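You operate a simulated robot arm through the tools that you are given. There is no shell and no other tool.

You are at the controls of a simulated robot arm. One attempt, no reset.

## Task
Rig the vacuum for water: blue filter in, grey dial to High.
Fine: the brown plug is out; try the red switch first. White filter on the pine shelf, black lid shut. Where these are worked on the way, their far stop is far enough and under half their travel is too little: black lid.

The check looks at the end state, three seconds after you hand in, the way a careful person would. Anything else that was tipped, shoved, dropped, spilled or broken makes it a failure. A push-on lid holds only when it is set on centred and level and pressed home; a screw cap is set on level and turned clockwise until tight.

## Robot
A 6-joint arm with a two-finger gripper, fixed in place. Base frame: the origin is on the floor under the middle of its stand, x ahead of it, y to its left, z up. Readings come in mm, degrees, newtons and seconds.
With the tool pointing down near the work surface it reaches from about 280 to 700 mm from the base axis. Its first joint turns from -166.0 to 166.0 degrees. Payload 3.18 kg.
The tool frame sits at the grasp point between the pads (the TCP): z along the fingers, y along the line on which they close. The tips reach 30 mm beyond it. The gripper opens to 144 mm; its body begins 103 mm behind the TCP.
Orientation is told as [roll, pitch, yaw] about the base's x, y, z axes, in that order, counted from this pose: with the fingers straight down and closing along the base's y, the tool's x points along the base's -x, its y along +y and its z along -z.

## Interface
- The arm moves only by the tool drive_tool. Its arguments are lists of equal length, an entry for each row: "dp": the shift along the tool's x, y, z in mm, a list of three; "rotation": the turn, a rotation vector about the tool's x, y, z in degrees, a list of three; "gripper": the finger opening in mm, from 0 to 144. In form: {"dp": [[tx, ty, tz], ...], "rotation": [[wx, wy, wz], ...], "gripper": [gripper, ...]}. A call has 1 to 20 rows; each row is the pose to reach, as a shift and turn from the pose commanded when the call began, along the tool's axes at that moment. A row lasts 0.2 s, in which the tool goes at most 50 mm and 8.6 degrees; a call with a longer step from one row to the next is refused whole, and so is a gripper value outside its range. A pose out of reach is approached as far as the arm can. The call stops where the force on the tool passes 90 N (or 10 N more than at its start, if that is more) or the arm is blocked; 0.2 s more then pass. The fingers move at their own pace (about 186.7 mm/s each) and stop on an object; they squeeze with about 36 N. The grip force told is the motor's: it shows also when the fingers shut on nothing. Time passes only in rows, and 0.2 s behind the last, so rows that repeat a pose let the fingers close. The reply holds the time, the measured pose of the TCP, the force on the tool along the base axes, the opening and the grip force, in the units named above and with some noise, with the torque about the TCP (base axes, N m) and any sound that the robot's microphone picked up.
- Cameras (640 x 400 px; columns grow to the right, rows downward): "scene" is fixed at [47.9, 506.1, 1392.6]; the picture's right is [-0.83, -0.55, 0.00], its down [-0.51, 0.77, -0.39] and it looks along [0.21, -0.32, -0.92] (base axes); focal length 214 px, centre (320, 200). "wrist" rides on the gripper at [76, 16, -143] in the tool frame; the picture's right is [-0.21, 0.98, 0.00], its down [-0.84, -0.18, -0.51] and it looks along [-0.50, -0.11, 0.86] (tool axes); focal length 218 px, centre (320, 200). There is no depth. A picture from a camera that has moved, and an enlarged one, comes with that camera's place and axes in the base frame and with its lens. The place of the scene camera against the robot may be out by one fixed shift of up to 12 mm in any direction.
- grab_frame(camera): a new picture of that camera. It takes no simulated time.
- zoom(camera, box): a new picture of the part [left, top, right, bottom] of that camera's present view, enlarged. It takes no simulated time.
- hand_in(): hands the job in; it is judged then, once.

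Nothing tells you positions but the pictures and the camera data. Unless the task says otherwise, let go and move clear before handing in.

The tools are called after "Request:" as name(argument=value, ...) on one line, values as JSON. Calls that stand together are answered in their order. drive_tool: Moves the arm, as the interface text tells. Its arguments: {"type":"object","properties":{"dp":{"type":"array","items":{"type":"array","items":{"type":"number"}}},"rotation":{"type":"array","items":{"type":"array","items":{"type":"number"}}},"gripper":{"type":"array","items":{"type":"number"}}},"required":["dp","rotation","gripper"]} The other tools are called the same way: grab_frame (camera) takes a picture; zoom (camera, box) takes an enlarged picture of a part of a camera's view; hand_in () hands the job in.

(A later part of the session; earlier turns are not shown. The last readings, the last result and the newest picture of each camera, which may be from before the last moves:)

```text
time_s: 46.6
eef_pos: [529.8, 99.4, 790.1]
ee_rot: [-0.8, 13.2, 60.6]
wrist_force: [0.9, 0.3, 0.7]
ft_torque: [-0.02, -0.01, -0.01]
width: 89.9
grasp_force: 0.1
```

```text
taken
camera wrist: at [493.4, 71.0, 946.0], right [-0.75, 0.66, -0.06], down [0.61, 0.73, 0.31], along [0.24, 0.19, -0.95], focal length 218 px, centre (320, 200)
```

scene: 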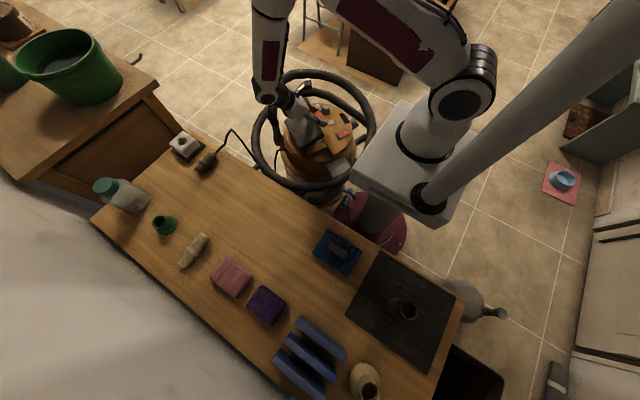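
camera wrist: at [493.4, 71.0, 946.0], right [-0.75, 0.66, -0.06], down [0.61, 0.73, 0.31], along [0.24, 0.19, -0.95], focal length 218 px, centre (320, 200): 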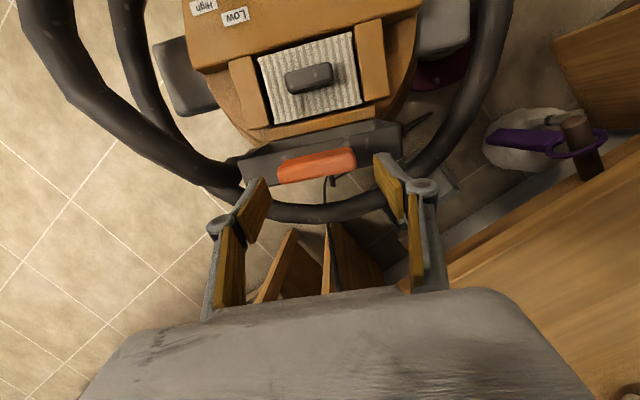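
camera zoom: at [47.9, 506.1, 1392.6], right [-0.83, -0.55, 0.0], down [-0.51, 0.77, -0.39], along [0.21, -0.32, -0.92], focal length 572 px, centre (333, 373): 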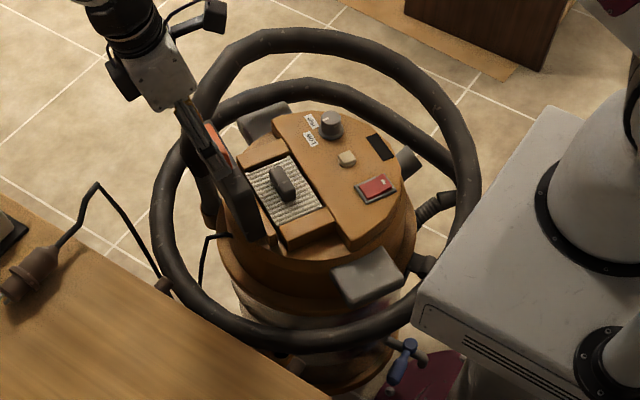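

The lid stays open on its own. I withdraw upward, straighten the tool and turn it to look straight down at the white filter.

Request:
drive_tool(dp=[[0, 0, -30], [0, 0, -60], [0, 0, -75], [0, 0, -80]], rotation=[[0, 0, 0], [0, 0, 0], [0, -6, 0], [0, -13, 0]], gripper=[90, 90, 90, 90])

Request:
drive_tool(dp=[[0, 0, 0]], rotation=[[0, 0, 0]], gripper=[90])

Request:
zoom(camera="scene", box=[230, 60, 400, 210])

Request:
grab_frame(camera="wrist")

```text
time_s: 47.6
eef_pos: [538.0, 115.4, 867.3]
ee_rot: [-0.8, 0.0, 60.8]
wrist_force: [0.0, -0.6, 0.1]
ft_torque: [0.04, 0.02, 0.0]
width: 89.6
grasp_force: 0.0
```

```text
time_s: 48.0
eef_pos: [536.7, 115.7, 866.7]
ee_rot: [-0.7, 0.0, 60.8]
wrist_force: [0.3, 1.0, -0.1]
ft_torque: [0.02, 0.02, 0.01]
width: 90.1
grasp_force: 0.1
```

```text
2.67 times, centred on (315, 135) of scene
camera zoom: at [47.9, 506.1, 1392.6], right [-0.83, -0.55, 0.0], down [-0.51, 0.77, -0.39], along [0.21, -0.32, -0.92], focal length 572 px, centre (333, 373)
```

zoom: 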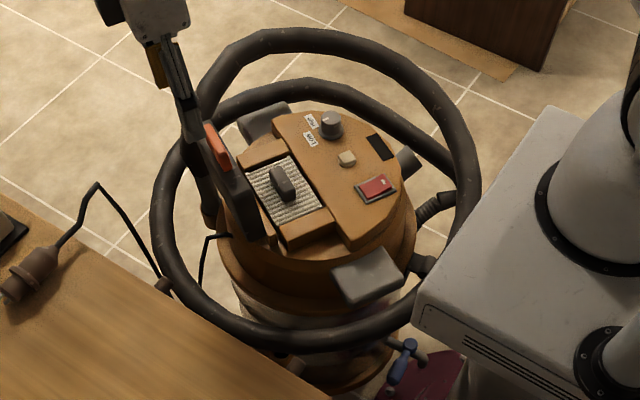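

```text
taken
camera wrist: at [483.8, 56.8, 1010.1], right [-0.75, 0.66, -0.01], down [0.56, 0.65, 0.51], along [0.34, 0.37, -0.86], focal length 218 px, centre (320, 200)
```

wrist: 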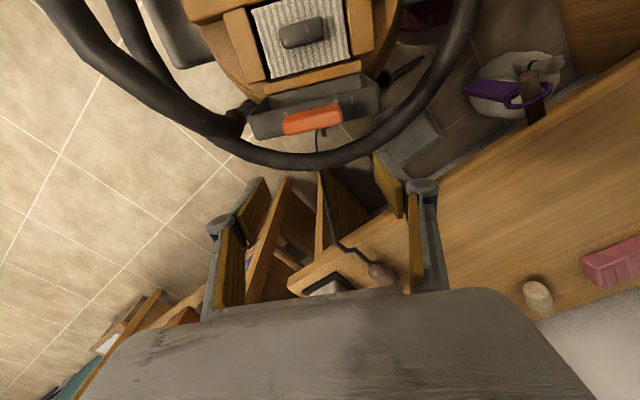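

Request:
drive_tool(dp=[[11, 0, 0], [22, 0, 0], [33, 0, 0], [44, -1, 0], [55, -1, 0], [66, -1, 2], [77, -1.5, 5], [88, -2, 10], [99, -2, 15], [110, -2, 20], [121, -2.5, 24], [131, -2.6, 27]], rotation=[[0, 0, 7.6], [0, 0, 15.2], [0, 0, 22.8], [0, 0, 30.4], [0, 0, 38], [0, 0, 45.6], [0, 0, 53.2], [0, 0, 60.8], [0, 0, 68.4], [0, 0, 76], [0, 0, 83.4], [0, 0, 90.8]], gripper=[90, 90, 85, 80, 70, 60, 50, 50, 50, 50, 50, 50])

Request:
drive_tool(dp=[[0, 0, 0]], rotation=[[0, 0, 0]], gripper=[50])

Request:
grab_frame(camera="wrist")

Request:
zoom(camera="wrist", box=[230, 80, 430, 230])

```text
time_s: 50.6
eef_pos: [475.6, -0.2, 841.3]
ee_rot: [-0.1, -0.8, -30.2]
wrist_force: [0.4, 0.4, 0.1]
ft_torque: [0.01, 0.01, -0.02]
width: 50.0
grasp_force: 0.0
```

```text
time_s: 51.0
eef_pos: [475.7, 0.1, 841.0]
ee_rot: [-0.1, -0.8, -30.1]
wrist_force: [-0.2, -0.4, 0.0]
ft_torque: [0.0, 0.02, 0.01]
width: 50.0
grasp_force: 0.1
```

```text
taken
camera wrist: at [416.4, 52.5, 982.6], right [0.67, 0.74, 0.0], down [0.63, -0.57, 0.52], along [0.39, -0.35, -0.85], focal length 218 px, centre (320, 200)
```

wrist: 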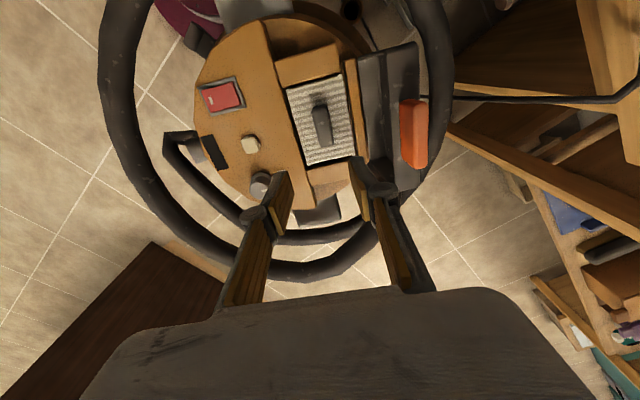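

```text
2.67 times, centred on (330, 155) of wrist
camera zoom: at [416.4, 52.5, 982.6], right [0.67, 0.74, 0.0], down [0.63, -0.57, 0.52], along [0.39, -0.35, -0.85], focal length 582 px, centre (293, 320)
```

zoom: 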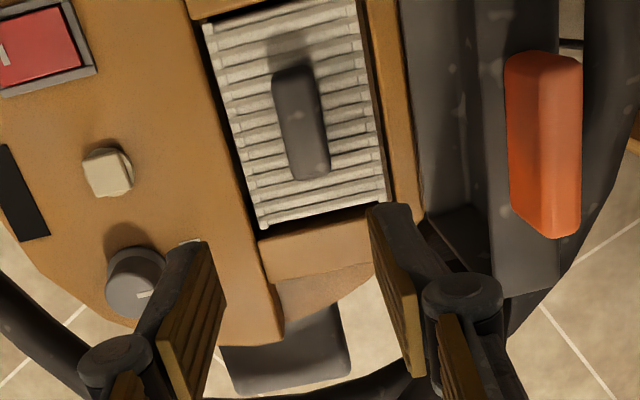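

I see the open compartment with the white pleated filter and its grey handle near (476, 6, ~645), well clear of the standing lid. I correct the small tilt, centre on the handle and go lower.

Request:
drive_tool(dp=[[1.2, 2.7, 20], [2.3, 5.5, 50], [2.3, 5.5, 81]], rotation=[[0, 0.4, 0], [0, 0.8, 0], [0, 0.8, 0]], gripper=[50, 50, 50])

Request:
drive_tool(dp=[[0, 0, 0]], rotation=[[0, 0, 0]], gripper=[50])

Request:
zoom(camera="wrist", box=[240, 80, 440, 230])

Request:
zoom(camera="scene", box=[260, 80, 350, 150])

```text
time_s: 51.8
eef_pos: [479.7, 4.6, 762.8]
ee_rot: [-0.1, -0.2, -29.9]
wrist_force: [0.3, -0.4, 0.6]
ft_torque: [-0.01, 0.02, -0.01]
width: 49.8
grasp_force: 0.0
```

```text
time_s: 52.2
eef_pos: [479.9, 4.5, 762.5]
ee_rot: [-0.1, 0.0, -30.0]
wrist_force: [-0.1, -0.2, 0.3]
ft_torque: [0.01, 0.0, -0.01]
width: 49.7
grasp_force: 0.1
```

```text
2.67 times, centred on (340, 155) of wrist
camera zoom: at [422.5, 57.0, 904.8], right [0.67, 0.74, 0.0], down [0.64, -0.58, 0.51], along [0.38, -0.34, -0.86], focal length 582 px, centre (267, 320)
```

zoom: 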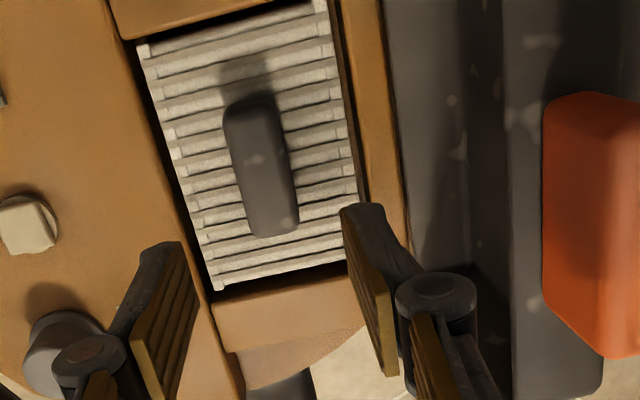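

```text
5.71 times, centred on (305, 115) of scene
camera zoom: at [47.9, 506.1, 1392.6], right [-0.83, -0.55, 0.0], down [-0.51, 0.77, -0.39], along [0.21, -0.32, -0.92], focal length 1226 px, centre (406, 686)
```

zoom: 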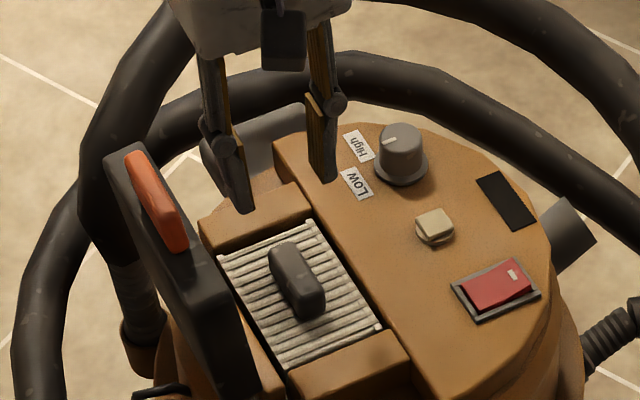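

Request:
drive_tool(dp=[[4, -0.8, 30], [4, -0.8, 60], [4, -0.8, 80], [4, -0.8, 88]], rotation=[[0, 0, 0], [0, 0, 0], [0, 0, 0], [0, 0, 0]], gripper=[50, 50, 50, 50])

Request:
zoom(camera="wrist", box=[240, 80, 440, 230])

Request:
zoom(camera="scene", box=[270, 90, 340, 150])

```text
time_s: 53.2
eef_pos: [475.0, 4.7, 671.4]
ee_rot: [-0.2, 0.0, -30.0]
wrist_force: [-0.2, -0.1, -0.4]
ft_torque: [0.02, 0.01, -0.01]
width: 49.7
grasp_force: 0.1
```

```text
2.67 times, centred on (340, 155) of wrist
camera zoom: at [416.8, 57.7, 814.5], right [0.67, 0.74, 0.0], down [0.64, -0.58, 0.51], along [0.38, -0.34, -0.86], focal length 582 px, centre (267, 320)
```

zoom: 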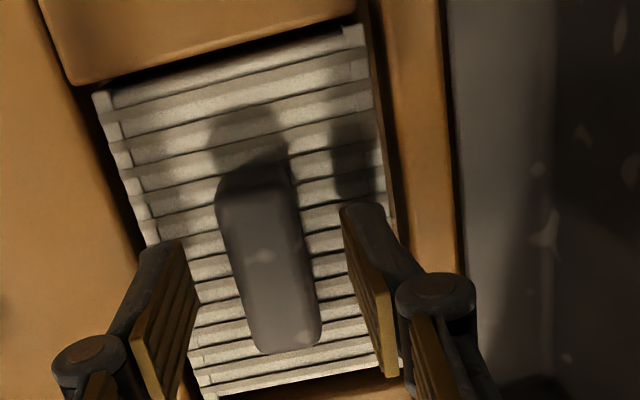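

```text
6.67 times, centred on (305, 120) of scene
camera zoom: at [47.9, 506.1, 1392.6], right [-0.83, -0.55, 0.0], down [-0.51, 0.77, -0.39], along [0.21, -0.32, -0.92], focal length 1430 px, centre (420, 733)
```

zoom: 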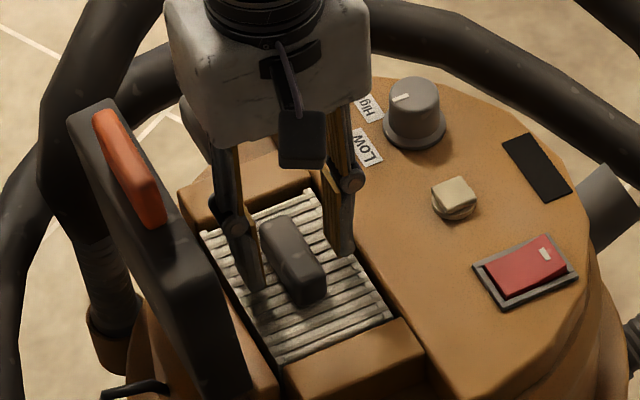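

The fingers straddle the handle well. I go down 12 mm more and close.

Request:
drive_tool(dp=[[0, 0, 5], [0, 0, 10], [0, 0, 12]], rotation=[[0, 0, 0], [0, 0, 0], [0, 0, 0]], gripper=[50, 50, 50])

Request:
zoom(camera="scene", box=[270, 90, 340, 150])

```text
time_s: 54.0
eef_pos: [474.6, 6.2, 660.2]
ee_rot: [-0.1, 0.0, -29.9]
wrist_force: [0.0, -0.4, 0.1]
ft_torque: [0.0, 0.0, 0.03]
width: 50.0
grasp_force: 0.1
```

```text
6.67 times, centred on (305, 120) of scene
camera zoom: at [47.9, 506.1, 1392.6], right [-0.83, -0.55, 0.0], down [-0.51, 0.77, -0.39], along [0.21, -0.32, -0.92], focal length 1430 px, centre (420, 733)
```

zoom: 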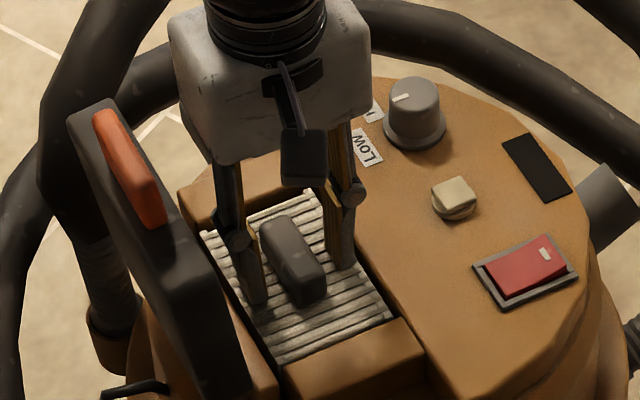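

Request:
drive_tool(dp=[[0, 0, 1.5], [0, 0, 3], [0, 0, 3]], rotation=[[0, 0, 0], [0, 0, 0], [0, 0, 0]], gripper=[50, 50, 50])

Request:
drive_tool(dp=[[0, 0, 0], [0, 0, 0], [0, 0, 0], [0, 0, 0]], rotation=[[0, 0, 0], [0, 0, 0], [0, 0, 0], [0, 0, 0]], gripper=[35, 20, 15, 15])

Request:
zoom(camera="wrist", box=[240, 80, 440, 230])

Request:
zoom(camera="scene", box=[270, 90, 340, 150])

```text
time_s: 54.8
eef_pos: [474.2, 5.2, 656.8]
ee_rot: [0.0, 0.0, -30.1]
wrist_force: [-0.1, 0.0, 0.8]
ft_torque: [0.01, -0.01, 0.01]
width: 50.0
grasp_force: 0.0
```

```text
time_s: 55.8
eef_pos: [474.3, 6.2, 657.0]
ee_rot: [-0.1, 0.0, -30.1]
wrist_force: [-0.7, 0.6, -0.5]
ft_torque: [0.01, 0.04, -0.01]
width: 23.4
grasp_force: 36.1
```

```text
2.67 times, centred on (340, 155) of wrist
camera zoom: at [416.4, 57.8, 800.0], right [0.67, 0.74, 0.0], down [0.64, -0.58, 0.51], along [0.38, -0.34, -0.86], focal length 582 px, centre (267, 320)
```

zoom: 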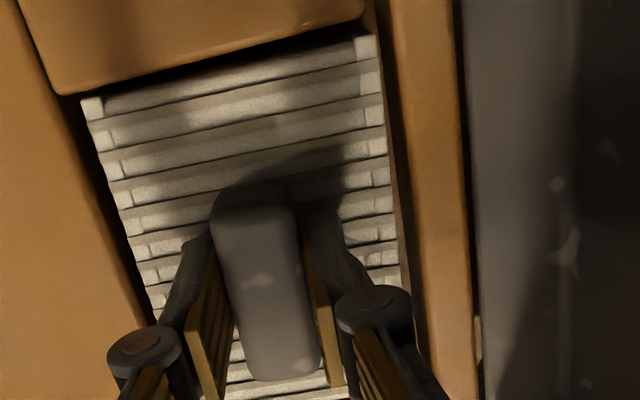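

```text
6.67 times, centred on (305, 120) of scene
camera zoom: at [47.9, 506.1, 1392.6], right [-0.83, -0.55, 0.0], down [-0.51, 0.77, -0.39], along [0.21, -0.32, -0.92], focal length 1430 px, centre (420, 733)
```

zoom: 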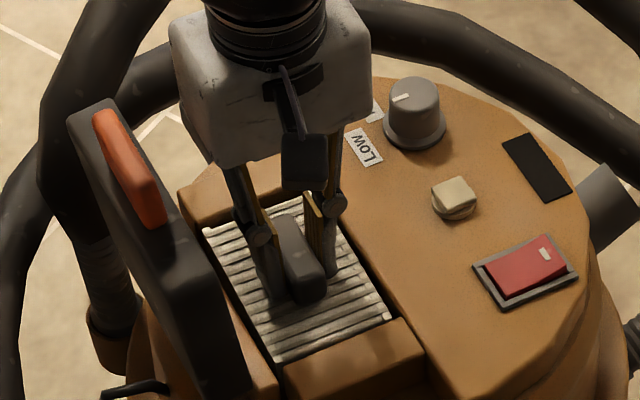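

The handle is gripped at 23.4 mm. I lift gently and check for drag.

Request:
drive_tool(dp=[[0, 0, -3], [0, 0, -6], [0, 0, -10]], rotation=[[0, 0, 0], [0, 0, 0], [0, 0, 0]], gripper=[15, 15, 15])

Request:
zoom(camera="scene", box=[270, 90, 340, 150])

```text
time_s: 56.6
eef_pos: [474.8, 6.3, 666.3]
ee_rot: [-0.1, 0.0, -30.0]
wrist_force: [-0.6, -0.5, -1.5]
ft_torque: [-0.01, 0.0, 0.02]
width: 23.3
grasp_force: 36.5
```

```text
6.67 times, centred on (305, 120) of scene
camera zoom: at [47.9, 506.1, 1392.6], right [-0.83, -0.55, 0.0], down [-0.51, 0.77, -0.39], along [0.21, -0.32, -0.92], focal length 1430 px, centre (420, 733)
```

zoom: 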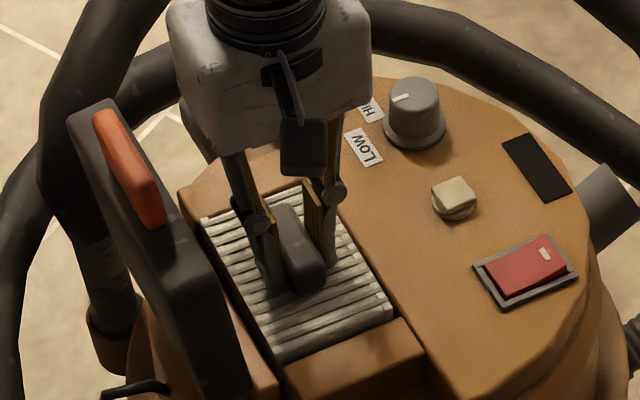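

Request:
drive_tool(dp=[[0, 0, -20], [0, 0, -45], [0, 0, -80], [0, 0, -115], [0, 0, -150], [0, 0, -185], [0, 0, -220]], rotation=[[0, 0, 0], [0, 0, 0], [0, 0, 0], [0, 0, 0], [0, 0, 0], [0, 0, 0], [0, 0, 0]], gripper=[15, 15, 15, 15, 15, 15, 15])

Request:
grab_frame(camera="wrist")

Request:
zoom(camera="scene", box=[230, 60, 400, 210])

```text
time_s: 58.2
eef_pos: [475.5, 8.1, 887.2]
ee_rot: [-0.1, 0.0, -30.1]
wrist_force: [-0.8, -1.1, -1.3]
ft_torque: [0.0, -0.02, -0.02]
width: 23.4
grasp_force: 35.8
```

```text
taken
camera wrist: at [416.6, 59.3, 1030.7], right [0.67, 0.74, 0.0], down [0.64, -0.58, 0.51], along [0.38, -0.34, -0.86], focal length 218 px, centre (320, 200)
```

wrist: 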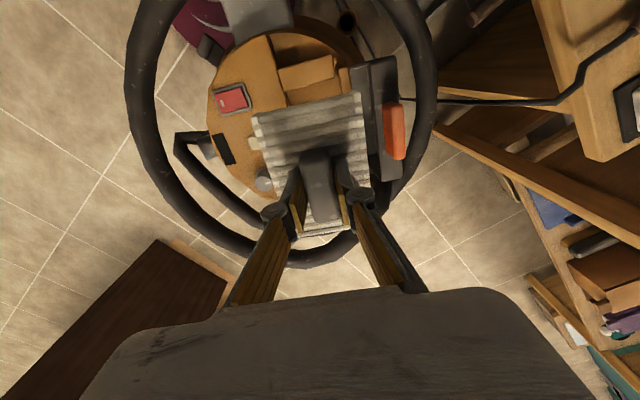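

```text
2.67 times, centred on (315, 135) of scene
camera zoom: at [47.9, 506.1, 1392.6], right [-0.83, -0.55, 0.0], down [-0.51, 0.77, -0.39], along [0.21, -0.32, -0.92], focal length 572 px, centre (333, 373)
```

zoom: 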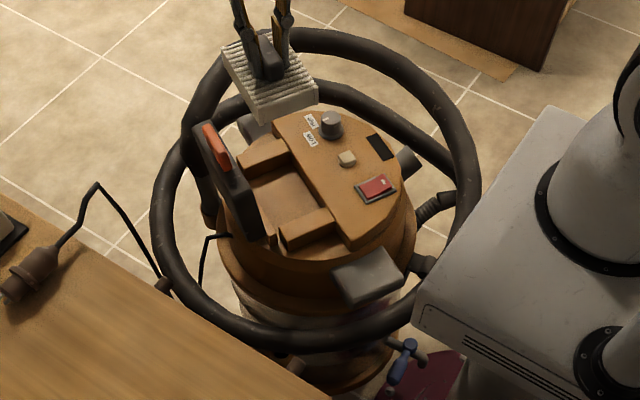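

The white filter is out and hanging from the gripper. Before putting it down, I check the wooden structure at right to be sure which thing is the pine shelf.

Request:
zoom(camera="wrist", box=[420, 0, 640, 200])

Request:
zoom(camera="wrist", box=[420, 150, 640, 400])

```text
2.00 times, centred on (530, 100) of wrist
camera zoom: at [416.6, 59.3, 1030.7], right [0.67, 0.74, 0.0], down [0.64, -0.58, 0.51], along [0.38, -0.34, -0.86], focal length 436 px, centre (-100, 400)
```

zoom: 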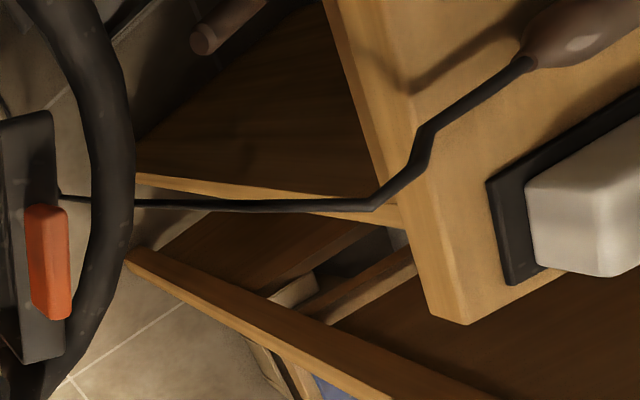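

```text
1.60 times, centred on (530, 275) of wrist
camera zoom: at [416.6, 59.3, 1030.7], right [0.67, 0.74, 0.0], down [0.64, -0.58, 0.51], along [0.38, -0.34, -0.86], focal length 349 px, centre (-16, 80)
```

zoom: 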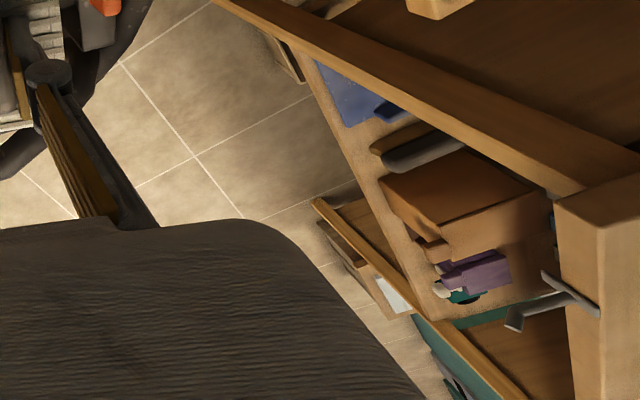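

That lower unit is just background furniture; the thick pine plank carrying the tools is the pine shelf. I carry the white filter over to a free area of it at about (330, 400), staying high.

Request:
drive_tool(dp=[[23, 19, 0], [46, 38, 0], [69, 57, 0], [92, 76, 0], [115, 95, 0], [138, 114, 0], [161, 133, 0], [184, 152, 0], [207, 171, 0], [230, 191, 0], [253, 210, 0], [276, 229, 0], [299, 248, 0], [322, 267, 0], [322, 267, 0]], rotation=[[0, 0, -2], [0, 0, -4], [0, 0, -6], [0, 0, -8], [0, 0, -10], [0, 0, -12], [0, 0, -14], [0, 0, -16], [0, 0, -18], [0, 0, -20], [0, 0, -22], [0, 0, -25], [0, 0, -28], [0, 0, -30], [0, 0, -30]], gripper=[15, 15, 15, 15, 15, 15, 15, 15, 15, 15, 15, 15, 15, 15, 15])

Request:
grab_frame(camera="wrist")

Request:
grab_frame(camera="scene")

```text
time_s: 61.4
eef_pos: [330.5, 399.2, 886.4]
ee_rot: [-0.1, 0.0, -0.1]
wrist_force: [0.7, 0.4, -2.1]
ft_torque: [-0.01, -0.01, -0.03]
width: 23.2
grasp_force: 35.9
```

```text
taken
camera wrist: at [254.6, 414.6, 1029.8], right [0.21, 0.98, 0.0], down [0.84, -0.18, 0.51], along [0.5, -0.11, -0.86], focal length 218 px, centre (320, 200)
```

wrist: 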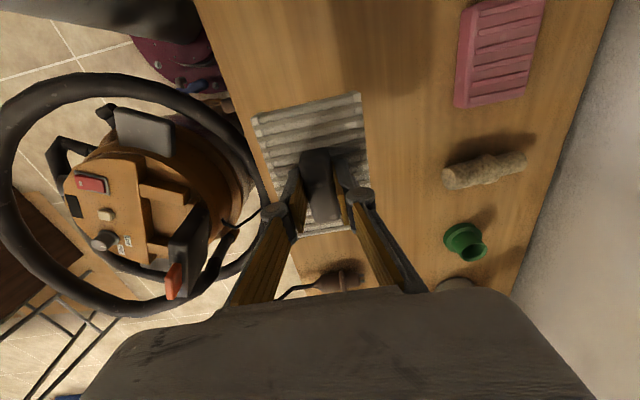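

```text
taken
```

scene: 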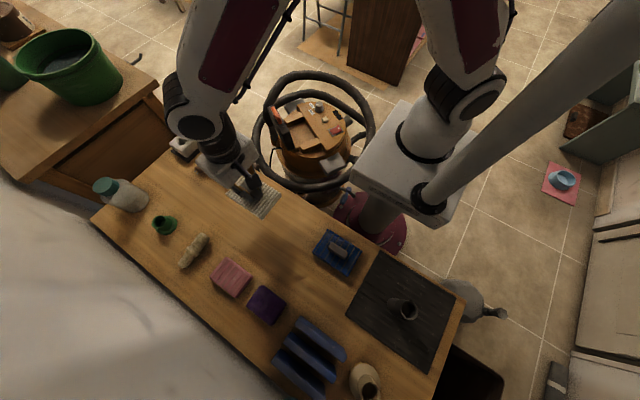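

Request:
drive_tool(dp=[[0, 0, 25], [0, 0, 50], [0, 0, 70]], rotation=[[0, 0, 0], [0, 0, 0], [0, 0, 0]], gripper=[15, 15, 15])

Request:
zoom(camera="scene", box=[200, 140, 320, 240])

Request:
zoom(camera="wrist", box=[200, 60, 460, 260])

```text
time_s: 62.2
eef_pos: [330.6, 398.9, 817.2]
ee_rot: [-0.1, 0.1, 0.0]
wrist_force: [0.2, 0.1, -1.0]
ft_torque: [-0.01, 0.0, -0.01]
width: 22.9
grasp_force: 36.8
```

```text
4.00 times, centred on (260, 190) of scene
camera zoom: at [47.9, 506.1, 1392.6], right [-0.83, -0.55, 0.0], down [-0.51, 0.77, -0.39], along [0.21, -0.32, -0.92], focal length 858 px, centre (560, 240)
```

zoom: 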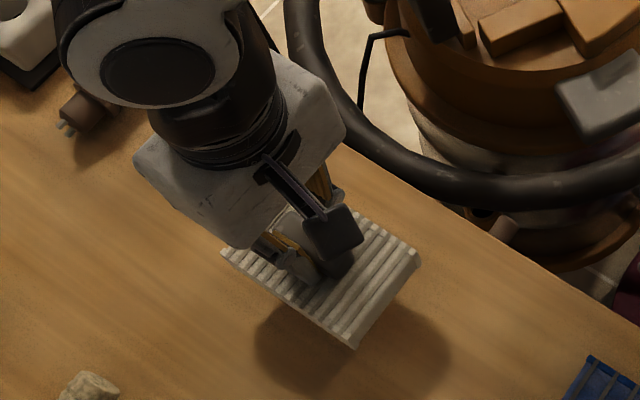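

```text
2.00 times, centred on (330, 160) of wrist
camera zoom: at [254.4, 414.8, 958.8], right [0.21, 0.98, 0.0], down [0.84, -0.18, 0.51], along [0.5, -0.11, -0.86], focal length 436 px, centre (300, 280)
```

zoom: 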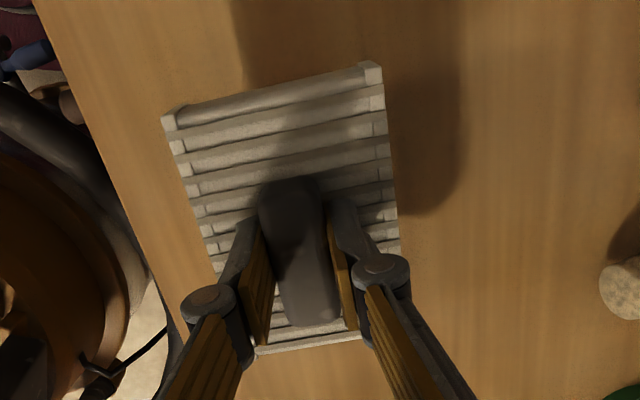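

Request:
drive_tool(dp=[[0, 0, 8], [0, 0, 16]], rotation=[[0, 0, 0], [0, 0, 0]], gripper=[15, 15])

Request:
zoom(camera="scene", box=[200, 140, 320, 240])

```text
time_s: 62.8
eef_pos: [329.1, 398.4, 798.5]
ee_rot: [-0.1, 0.1, -0.1]
wrist_force: [-0.3, -0.5, -0.3]
ft_torque: [0.0, -0.04, 0.01]
width: 23.1
grasp_force: 36.2
```

```text
4.00 times, centred on (260, 190) of scene
camera zoom: at [47.9, 506.1, 1392.6], right [-0.83, -0.55, 0.0], down [-0.51, 0.77, -0.39], along [0.21, -0.32, -0.92], focal length 858 px, centre (560, 240)
```

zoom: 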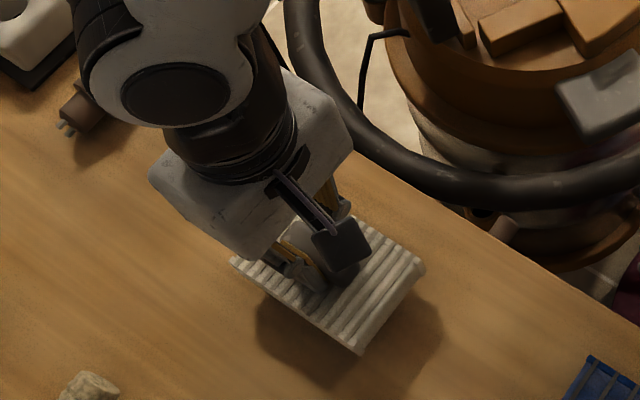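

Request:
drive_tool(dp=[[0, 0, 4], [0, 0, 8]], rotation=[[0, 0, 0], [0, 0, 0]], gripper=[15, 15])

Request:
zoom(camera="scene", box=[230, 170, 320, 240])

```text
time_s: 63.4
eef_pos: [329.6, 398.2, 791.9]
ee_rot: [0.0, -0.1, -0.1]
wrist_force: [-0.1, 0.3, -1.7]
ft_torque: [0.01, 0.01, 0.02]
width: 23.2
grasp_force: 36.0
```

```text
5.71 times, centred on (275, 205) of scene
camera zoom: at [47.9, 506.1, 1392.6], right [-0.83, -0.55, 0.0], down [-0.51, 0.77, -0.39], along [0.21, -0.32, -0.92], focal length 1226 px, centre (577, 171)
```

zoom: 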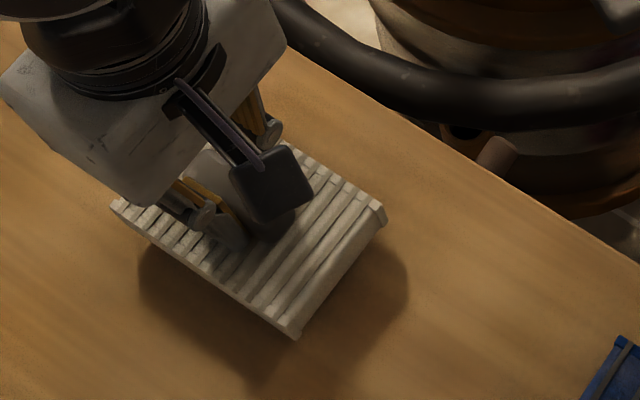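

Request:
drive_tool(dp=[[0, 0, 4], [0, 0, 8]], rotation=[[0, 0, 0], [0, 0, 0]], gripper=[15, 15])

Request:
zoom(camera="scene", box=[230, 170, 320, 240])

```text
time_s: 64.0
eef_pos: [329.0, 398.3, 782.6]
ee_rot: [-0.1, 0.1, 0.0]
wrist_force: [-0.1, 1.0, -1.2]
ft_torque: [0.02, -0.02, -0.01]
width: 23.2
grasp_force: 36.1
```

```text
5.71 times, centred on (275, 205) of scene
camera zoom: at [47.9, 506.1, 1392.6], right [-0.83, -0.55, 0.0], down [-0.51, 0.77, -0.39], along [0.21, -0.32, -0.92], focal length 1226 px, centre (577, 171)
```

zoom: 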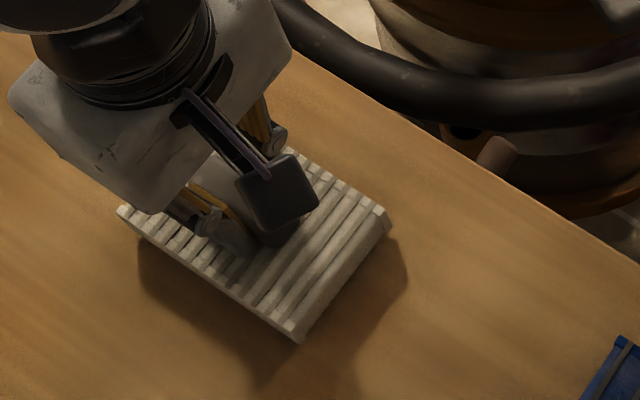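

Request:
drive_tool(dp=[[0, 0, 4], [0, 0, 8]], rotation=[[0, 0, 0], [0, 0, 0]], gripper=[15, 15])

Request:
zoom(camera="scene", box=[230, 170, 320, 240])

```text
time_s: 64.6
eef_pos: [328.9, 398.9, 777.5]
ee_rot: [-0.1, 0.0, -0.2]
wrist_force: [-2.5, -5.5, 17.2]
ft_torque: [-0.21, 0.14, -0.04]
width: 23.1
grasp_force: 35.9
```

```text
5.71 times, centred on (275, 205) of scene
camera zoom: at [47.9, 506.1, 1392.6], right [-0.83, -0.55, 0.0], down [-0.51, 0.77, -0.39], along [0.21, -0.32, -0.92], focal length 1226 px, centre (577, 171)
```

zoom: 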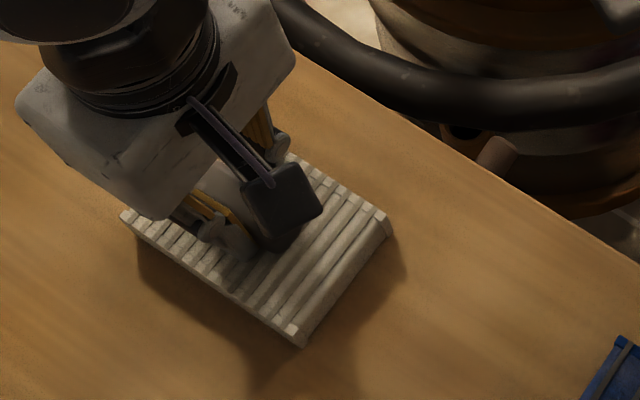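

Contact felt (17 N): the filter is on the shelf. I ease up a little, open the fingers and withdraw straight up.

Request:
drive_tool(dp=[[0, 0, -2], [0, 0, -2], [0, 0, -2], [0, 0, -2]], rotation=[[0, 0, 0], [0, 0, 0], [0, 0, 0], [0, 0, 0]], gripper=[23, 30, 40, 45])

Request:
drive_tool(dp=[[0, 0, -10], [0, 0, -30], [0, 0, -60], [0, 0, -100], [0, 0, -140]], rotation=[[0, 0, 0], [0, 0, 0], [0, 0, 0], [0, 0, 0], [0, 0, 0]], gripper=[45, 45, 45, 45, 45])

Request:
grab_frame(camera="scene")

Request:
grab_frame(camera="wrist")

```text
time_s: 65.6
eef_pos: [328.8, 398.3, 778.0]
ee_rot: [-0.1, 0.0, -0.2]
wrist_force: [-0.3, -0.5, -0.4]
ft_torque: [0.0, -0.01, 0.0]
width: 44.9
grasp_force: 0.1
```

```text
time_s: 66.8
eef_pos: [329.6, 397.5, 919.2]
ee_rot: [-0.2, 0.1, -0.1]
wrist_force: [-0.5, 0.9, -0.1]
ft_torque: [-0.02, -0.03, 0.0]
width: 44.8
grasp_force: 0.0
```

```text
taken
```

scene: 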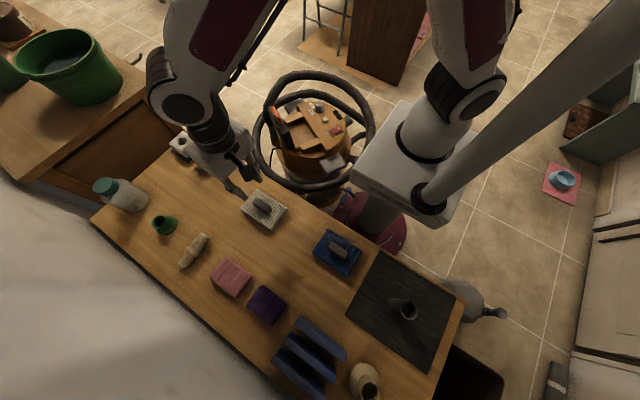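

```text
taken
camera wrist: at [254.0, 413.7, 1061.5], right [0.21, 0.98, 0.0], down [0.84, -0.18, 0.51], along [0.5, -0.11, -0.86], focal length 218 px, centre (320, 200)
```

wrist: 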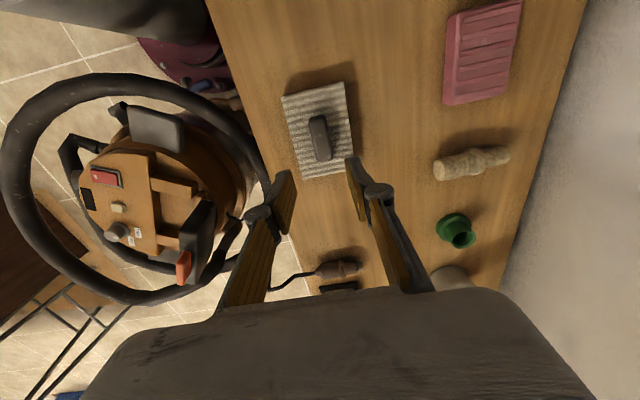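

The white filter lies flat on the pine shelf. Next I move above the blue filter, whose handle I place near (64, 385), turned by about -3.6°.

Request:
drive_tool(dp=[[30, -1, 4], [60, -3, 8], [90, -4, 12], [120, -5.5, 17], [150, -7, 22], [180, -8.5, 26], [210, -10, 31], [240, -11, 35], [265.6, -12.5, 39], [265.6, -12.5, 39]], rotation=[[0, 0, 0.4], [0, 0, 0.8], [0, 0, 1.2], [0, 0, 1.6], [0, 0, 2], [0, 0, 2.4], [0, 0, 2.8], [0, 0, 3.2], [0, 0, 3.6], [0, 0, 3.6]], gripper=[45, 45, 45, 45, 45, 45, 45, 45, 50, 50])

Request:
grab_frame(camera="wrist")

Request:
zoom(camera="wrist", box=[240, 80, 440, 230])

```text
time_s: 69.0
eef_pos: [65.4, 386.3, 880.9]
ee_rot: [-0.1, 0.0, -3.6]
wrist_force: [0.0, -0.3, -0.5]
ft_torque: [0.03, -0.01, 0.01]
width: 49.8
grasp_force: 0.1
```

```text
taken
camera wrist: at [-10.3, 406.8, 1023.9], right [0.27, 0.96, 0.0], down [0.83, -0.23, 0.51], along [0.49, -0.14, -0.86], focal length 218 px, centre (320, 200)
```

wrist: 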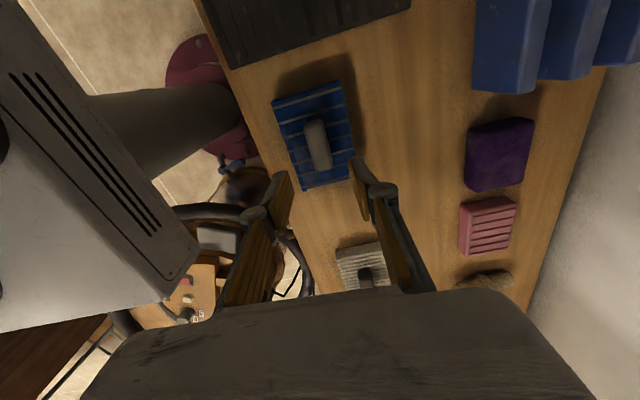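

```text
2.67 times, centred on (340, 155) of wrist
camera zoom: at [-10.3, 406.8, 1023.9], right [0.27, 0.96, 0.0], down [0.83, -0.23, 0.51], along [0.49, -0.14, -0.86], focal length 582 px, centre (267, 320)
```

zoom: 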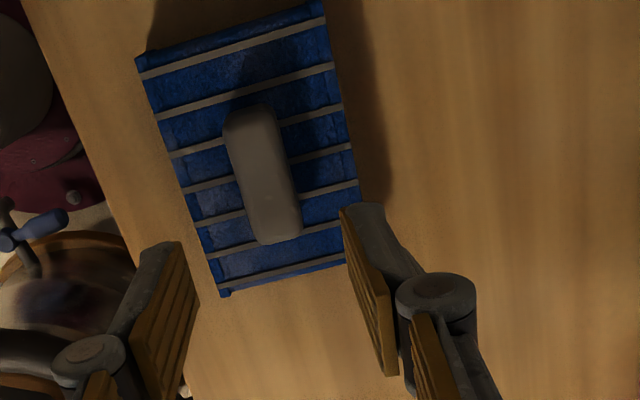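

Request:
drive_tool(dp=[[1.5, -1.5, 30], [1.5, -1.5, 60], [1.5, -1.5, 80], [1.5, -1.5, 90]], rotation=[[0, 0, -0.5], [0, 0, -0.5], [0, 0, -0.5], [0, 0, -0.5]], gripper=[50, 50, 50, 50])

Request:
zoom(camera="wrist", box=[240, 80, 440, 230])

Request:
zoom(camera="scene", box=[290, 210, 390, 290])

```text
time_s: 70.0
eef_pos: [62.6, 385.6, 789.4]
ee_rot: [-0.1, 0.0, -3.2]
wrist_force: [0.9, 1.2, -0.6]
ft_torque: [0.0, -0.02, 0.05]
width: 49.6
grasp_force: 0.1
```

```text
2.67 times, centred on (340, 155) of wrist
camera zoom: at [-12.2, 405.4, 932.8], right [0.26, 0.96, 0.0], down [0.83, -0.23, 0.51], along [0.49, -0.13, -0.86], focal length 582 px, centre (267, 320)
```

zoom: 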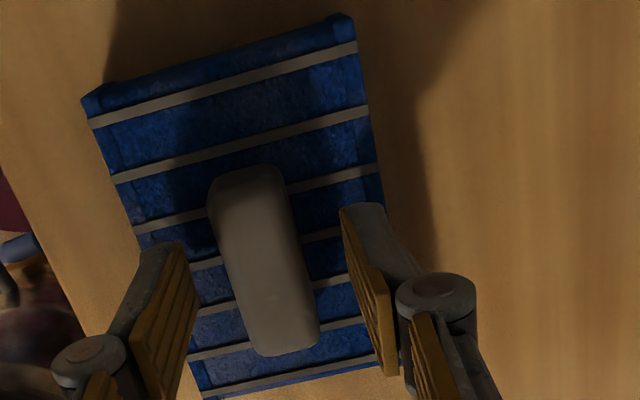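

```text
5.00 times, centred on (340, 250) of scene
camera zoom: at [47.9, 506.1, 1392.6], right [-0.83, -0.55, 0.0], down [-0.51, 0.77, -0.39], along [0.21, -0.32, -0.92], focal length 1072 px, centre (220, -50)
```

zoom: 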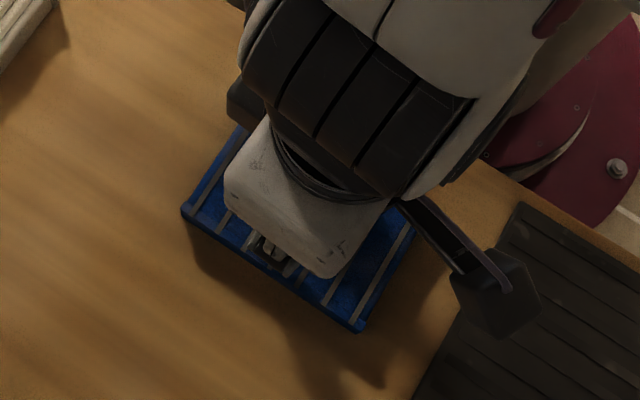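

The blue filter matches the white one in size. I trim 2° and 1 mm, descend 12 mm and grip its handle.

Request:
drive_tool(dp=[[0, -1, 0], [0, -1, 6], [0, -1, 10], [0, -1, 12.5]], rotation=[[0, 0, -2], [0, 0, -2], [0, 0, -2], [0, 0, -2]], gripper=[50, 50, 50, 50])

Request:
drive_tool(dp=[[0, 0, 0], [0, 0, 0], [0, 0, 0], [0, 0, 0]], rotation=[[0, 0, 0], [0, 0, 0], [0, 0, 0], [0, 0, 0]], gripper=[35, 20, 15, 15])

Request:
zoom(camera="wrist", box=[240, 80, 440, 230])

```text
time_s: 71.0
eef_pos: [62.3, 384.2, 776.5]
ee_rot: [-0.1, -0.1, -1.2]
wrist_force: [-0.7, -0.7, 0.7]
ft_torque: [-0.03, 0.01, 0.01]
width: 50.1
grasp_force: 0.0
```

```text
time_s: 72.0
eef_pos: [63.7, 385.0, 777.1]
ee_rot: [0.0, -0.1, -1.3]
wrist_force: [-0.4, -0.6, 0.2]
ft_torque: [0.0, 0.01, -0.02]
width: 23.2
grasp_force: 36.0
```

```text
2.67 times, centred on (340, 155) of wrist
camera zoom: at [-13.2, 401.2, 920.0], right [0.23, 0.97, 0.0], down [0.84, -0.2, 0.51], along [0.49, -0.12, -0.86], focal length 582 px, centre (267, 320)
```

zoom: 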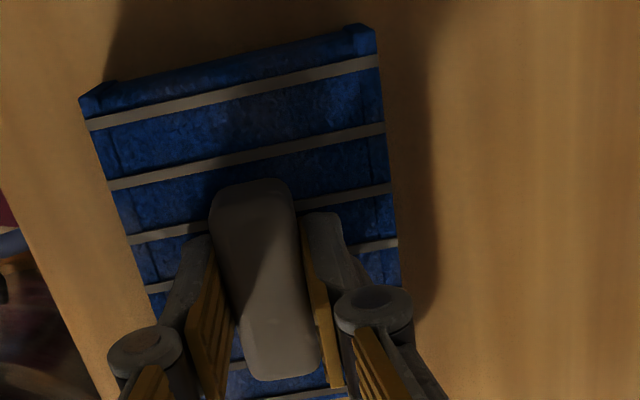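

The grip on the blue handle looks the same as it was on the white one. I lift it and carry it back over the vacuum at a height that clears everything.

Request:
drive_tool(dp=[[0, 0, -4], [0, 0, -10], [0, 0, -30], [0, 0, -60], [0, 0, -90], [0, 0, -115]], rotation=[[0, 0, 0], [0, 0, 0], [0, 0, 0], [0, 0, 0], [0, 0, 0], [0, 0, 0]], gripper=[15, 15, 15, 15, 15, 15])

Request:
grab_frame(camera="scene")

Request:
grab_frame(camera="wrist")

```text
time_s: 73.4
eef_pos: [63.1, 384.4, 892.0]
ee_rot: [0.0, 0.0, -1.1]
wrist_force: [0.2, 0.6, -0.5]
ft_torque: [0.0, -0.01, 0.02]
width: 22.9
grasp_force: 35.8
```

```text
taken
```

scene: 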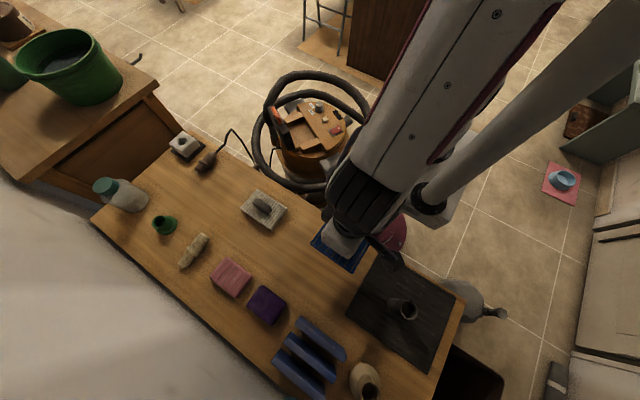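

```text
taken
camera wrist: at [-12.4, 402.2, 1035.6], right [0.23, 0.97, 0.0], down [0.84, -0.2, 0.51], along [0.49, -0.12, -0.86], focal length 218 px, centre (320, 200)
```

wrist: 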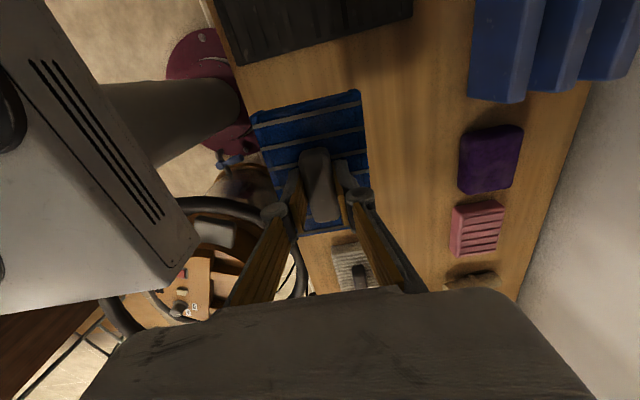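

Request:
drive_tool(dp=[[-30, -9, 0], [-60, -17, 0], [-90, -26, 0], [-120, -35, 0], [-150, -44, 0], [-180, -52, 0], [-210, -61, 0], [-240, -70, 0], [-268.7, -78.4, 0], [-284, -108, 0], [-299, -137, 0], [-314, -166, 0], [-329, -195, 0], [-344, -224, 0], [-359, -253, 0], [-374, -282, 0], [-389, -311, 0], [-404, -340, 0], [-419.4, -370, 0], [-419.4, -370, 0]], rotation=[[0, 0, 1.5], [0, 0, 3], [0, 0, 4.5], [0, 0, 6], [0, 0, 7.5], [0, 0, 9], [0, 0, 10.5], [0, 0, 12], [0, 0, 13.5], [0, 0, 15], [0, 0, 16.5], [0, 0, 18], [0, 0, 19.5], [0, 0, 21], [0, 0, 22.5], [0, 0, 24], [0, 0, 25.5], [0, 0, 27], [0, 0, 28.8], [0, 0, 28.8]], gripper=[15, 15, 15, 15, 15, 15, 15, 15, 15, 15, 15, 15, 15, 15, 15, 15, 15, 15, 15, 15])

Request:
drive_tool(dp=[[0, 0, 0]], rotation=[[0, 0, 0]], gripper=[15])

Request:
grab_frame(camera="wrist")

Request:
grab_frame(camera="scene")

```text
time_s: 77.6
eef_pos: [473.6, 5.2, 890.9]
ee_rot: [-0.1, 0.0, -29.9]
wrist_force: [-0.1, 0.6, -1.2]
ft_torque: [0.02, 0.0, 0.01]
width: 23.3
grasp_force: 36.2
```

```text
time_s: 78.0
eef_pos: [473.8, 6.6, 890.8]
ee_rot: [-0.1, 0.0, -30.0]
wrist_force: [0.3, -0.2, -1.1]
ft_torque: [-0.02, 0.01, -0.01]
width: 23.2
grasp_force: 35.6
```

```text
taken
camera wrist: at [415.9, 58.0, 1034.1], right [0.67, 0.74, 0.0], down [0.64, -0.58, 0.51], along [0.38, -0.34, -0.86], focal length 218 px, centre (320, 200)
```

wrist: 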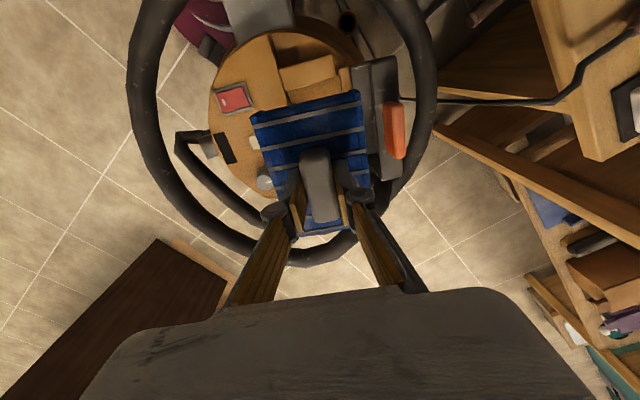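

```text
taken
```

scene: 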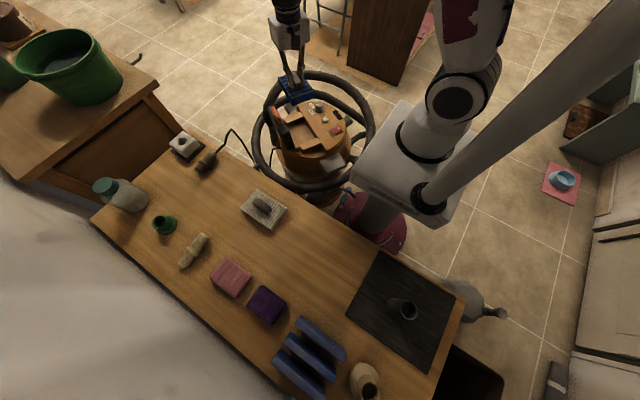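

The blue filter is right above the compartment in the same pose the white one had. I descend in stages and check alignment before it enters.

Request:
drive_tool(dp=[[-0.5, 0, 30], [-0.5, 0, 65], [-0.5, 0, 100], [-0.5, 0, 135], [-0.5, 0, 165], [-0.5, 0, 185], [-0.5, 0, 193]], rotation=[[0, 0, 0], [0, 0, 0], [0, 0, 0], [0, 0, 0], [0, 0, 0], [0, 0, 0], [0, 0, 0]], gripper=[15, 15, 15, 15, 15, 15, 15])

Request:
zoom(camera="scene", box=[270, 80, 350, 150])

Request:
zoom(camera="wrist", box=[230, 60, 430, 220])

```text
time_s: 79.6
eef_pos: [474.7, 5.4, 700.1]
ee_rot: [-0.1, -0.1, -29.9]
wrist_force: [-0.4, -0.6, -1.0]
ft_torque: [-0.02, 0.0, -0.02]
width: 23.1
grasp_force: 35.9
```

```text
5.71 times, centred on (310, 115) of scene
camera zoom: at [47.9, 506.1, 1392.6], right [-0.83, -0.55, 0.0], down [-0.51, 0.77, -0.39], along [0.21, -0.32, -0.92], focal length 1226 px, centre (377, 686)
```

zoom: 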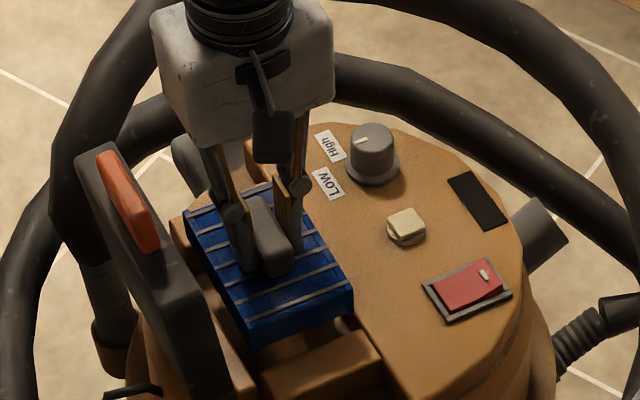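

```text
2.50 times, centred on (330, 140) of wrist
camera zoom: at [416.8, 56.4, 843.3], right [0.67, 0.74, 0.0], down [0.64, -0.58, 0.51], along [0.38, -0.34, -0.86], focal length 546 px, centre (295, 350)
```

zoom: 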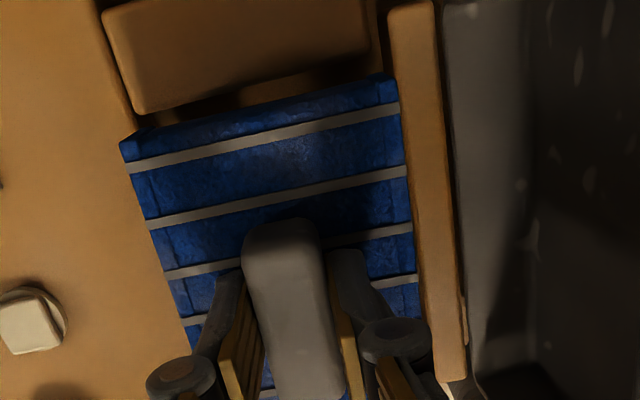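

Request:
drive_tool(dp=[[0, 0, 5], [0, 0, 10], [0, 0, 14]], rotation=[[0, 0, 0], [0, 0, 0], [0, 0, 0]], gripper=[15, 15, 15])

Request:
zoom(camera="scene", box=[270, 80, 350, 150])

Request:
zoom(camera="wrist", box=[230, 60, 430, 220])

```text
time_s: 80.4
eef_pos: [474.3, 5.8, 686.2]
ee_rot: [0.0, 0.0, -29.9]
wrist_force: [0.8, -0.8, -0.4]
ft_torque: [0.0, 0.01, 0.01]
width: 22.9
grasp_force: 36.3
```

```text
5.71 times, centred on (310, 115) of scene
camera zoom: at [47.9, 506.1, 1392.6], right [-0.83, -0.55, 0.0], down [-0.51, 0.77, -0.39], along [0.21, -0.32, -0.92], focal length 1226 px, centre (377, 686)
```

zoom: 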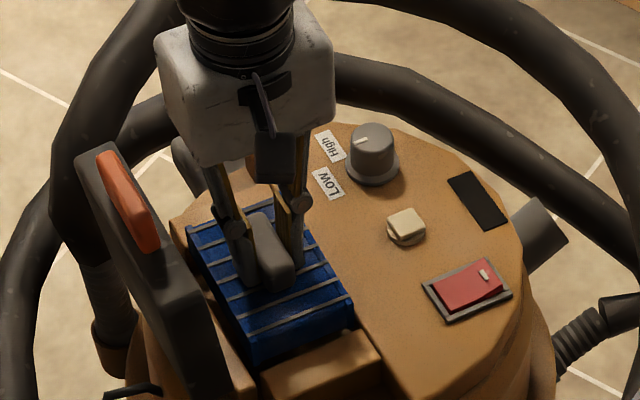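

```text
2.50 times, centred on (330, 140) of wrist
camera zoom: at [416.5, 57.2, 828.7], right [0.67, 0.74, 0.0], down [0.64, -0.58, 0.51], along [0.38, -0.34, -0.86], focal length 546 px, centre (295, 350)
```

zoom: 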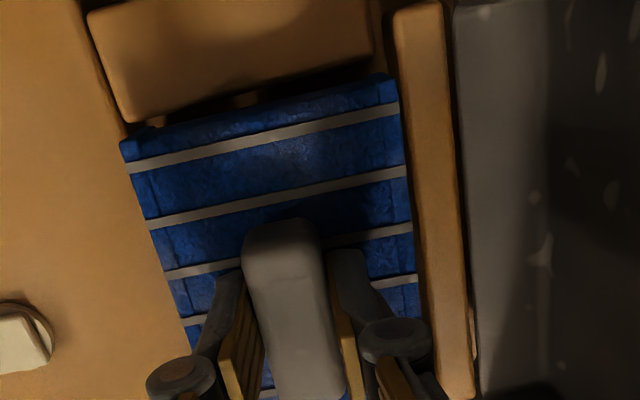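

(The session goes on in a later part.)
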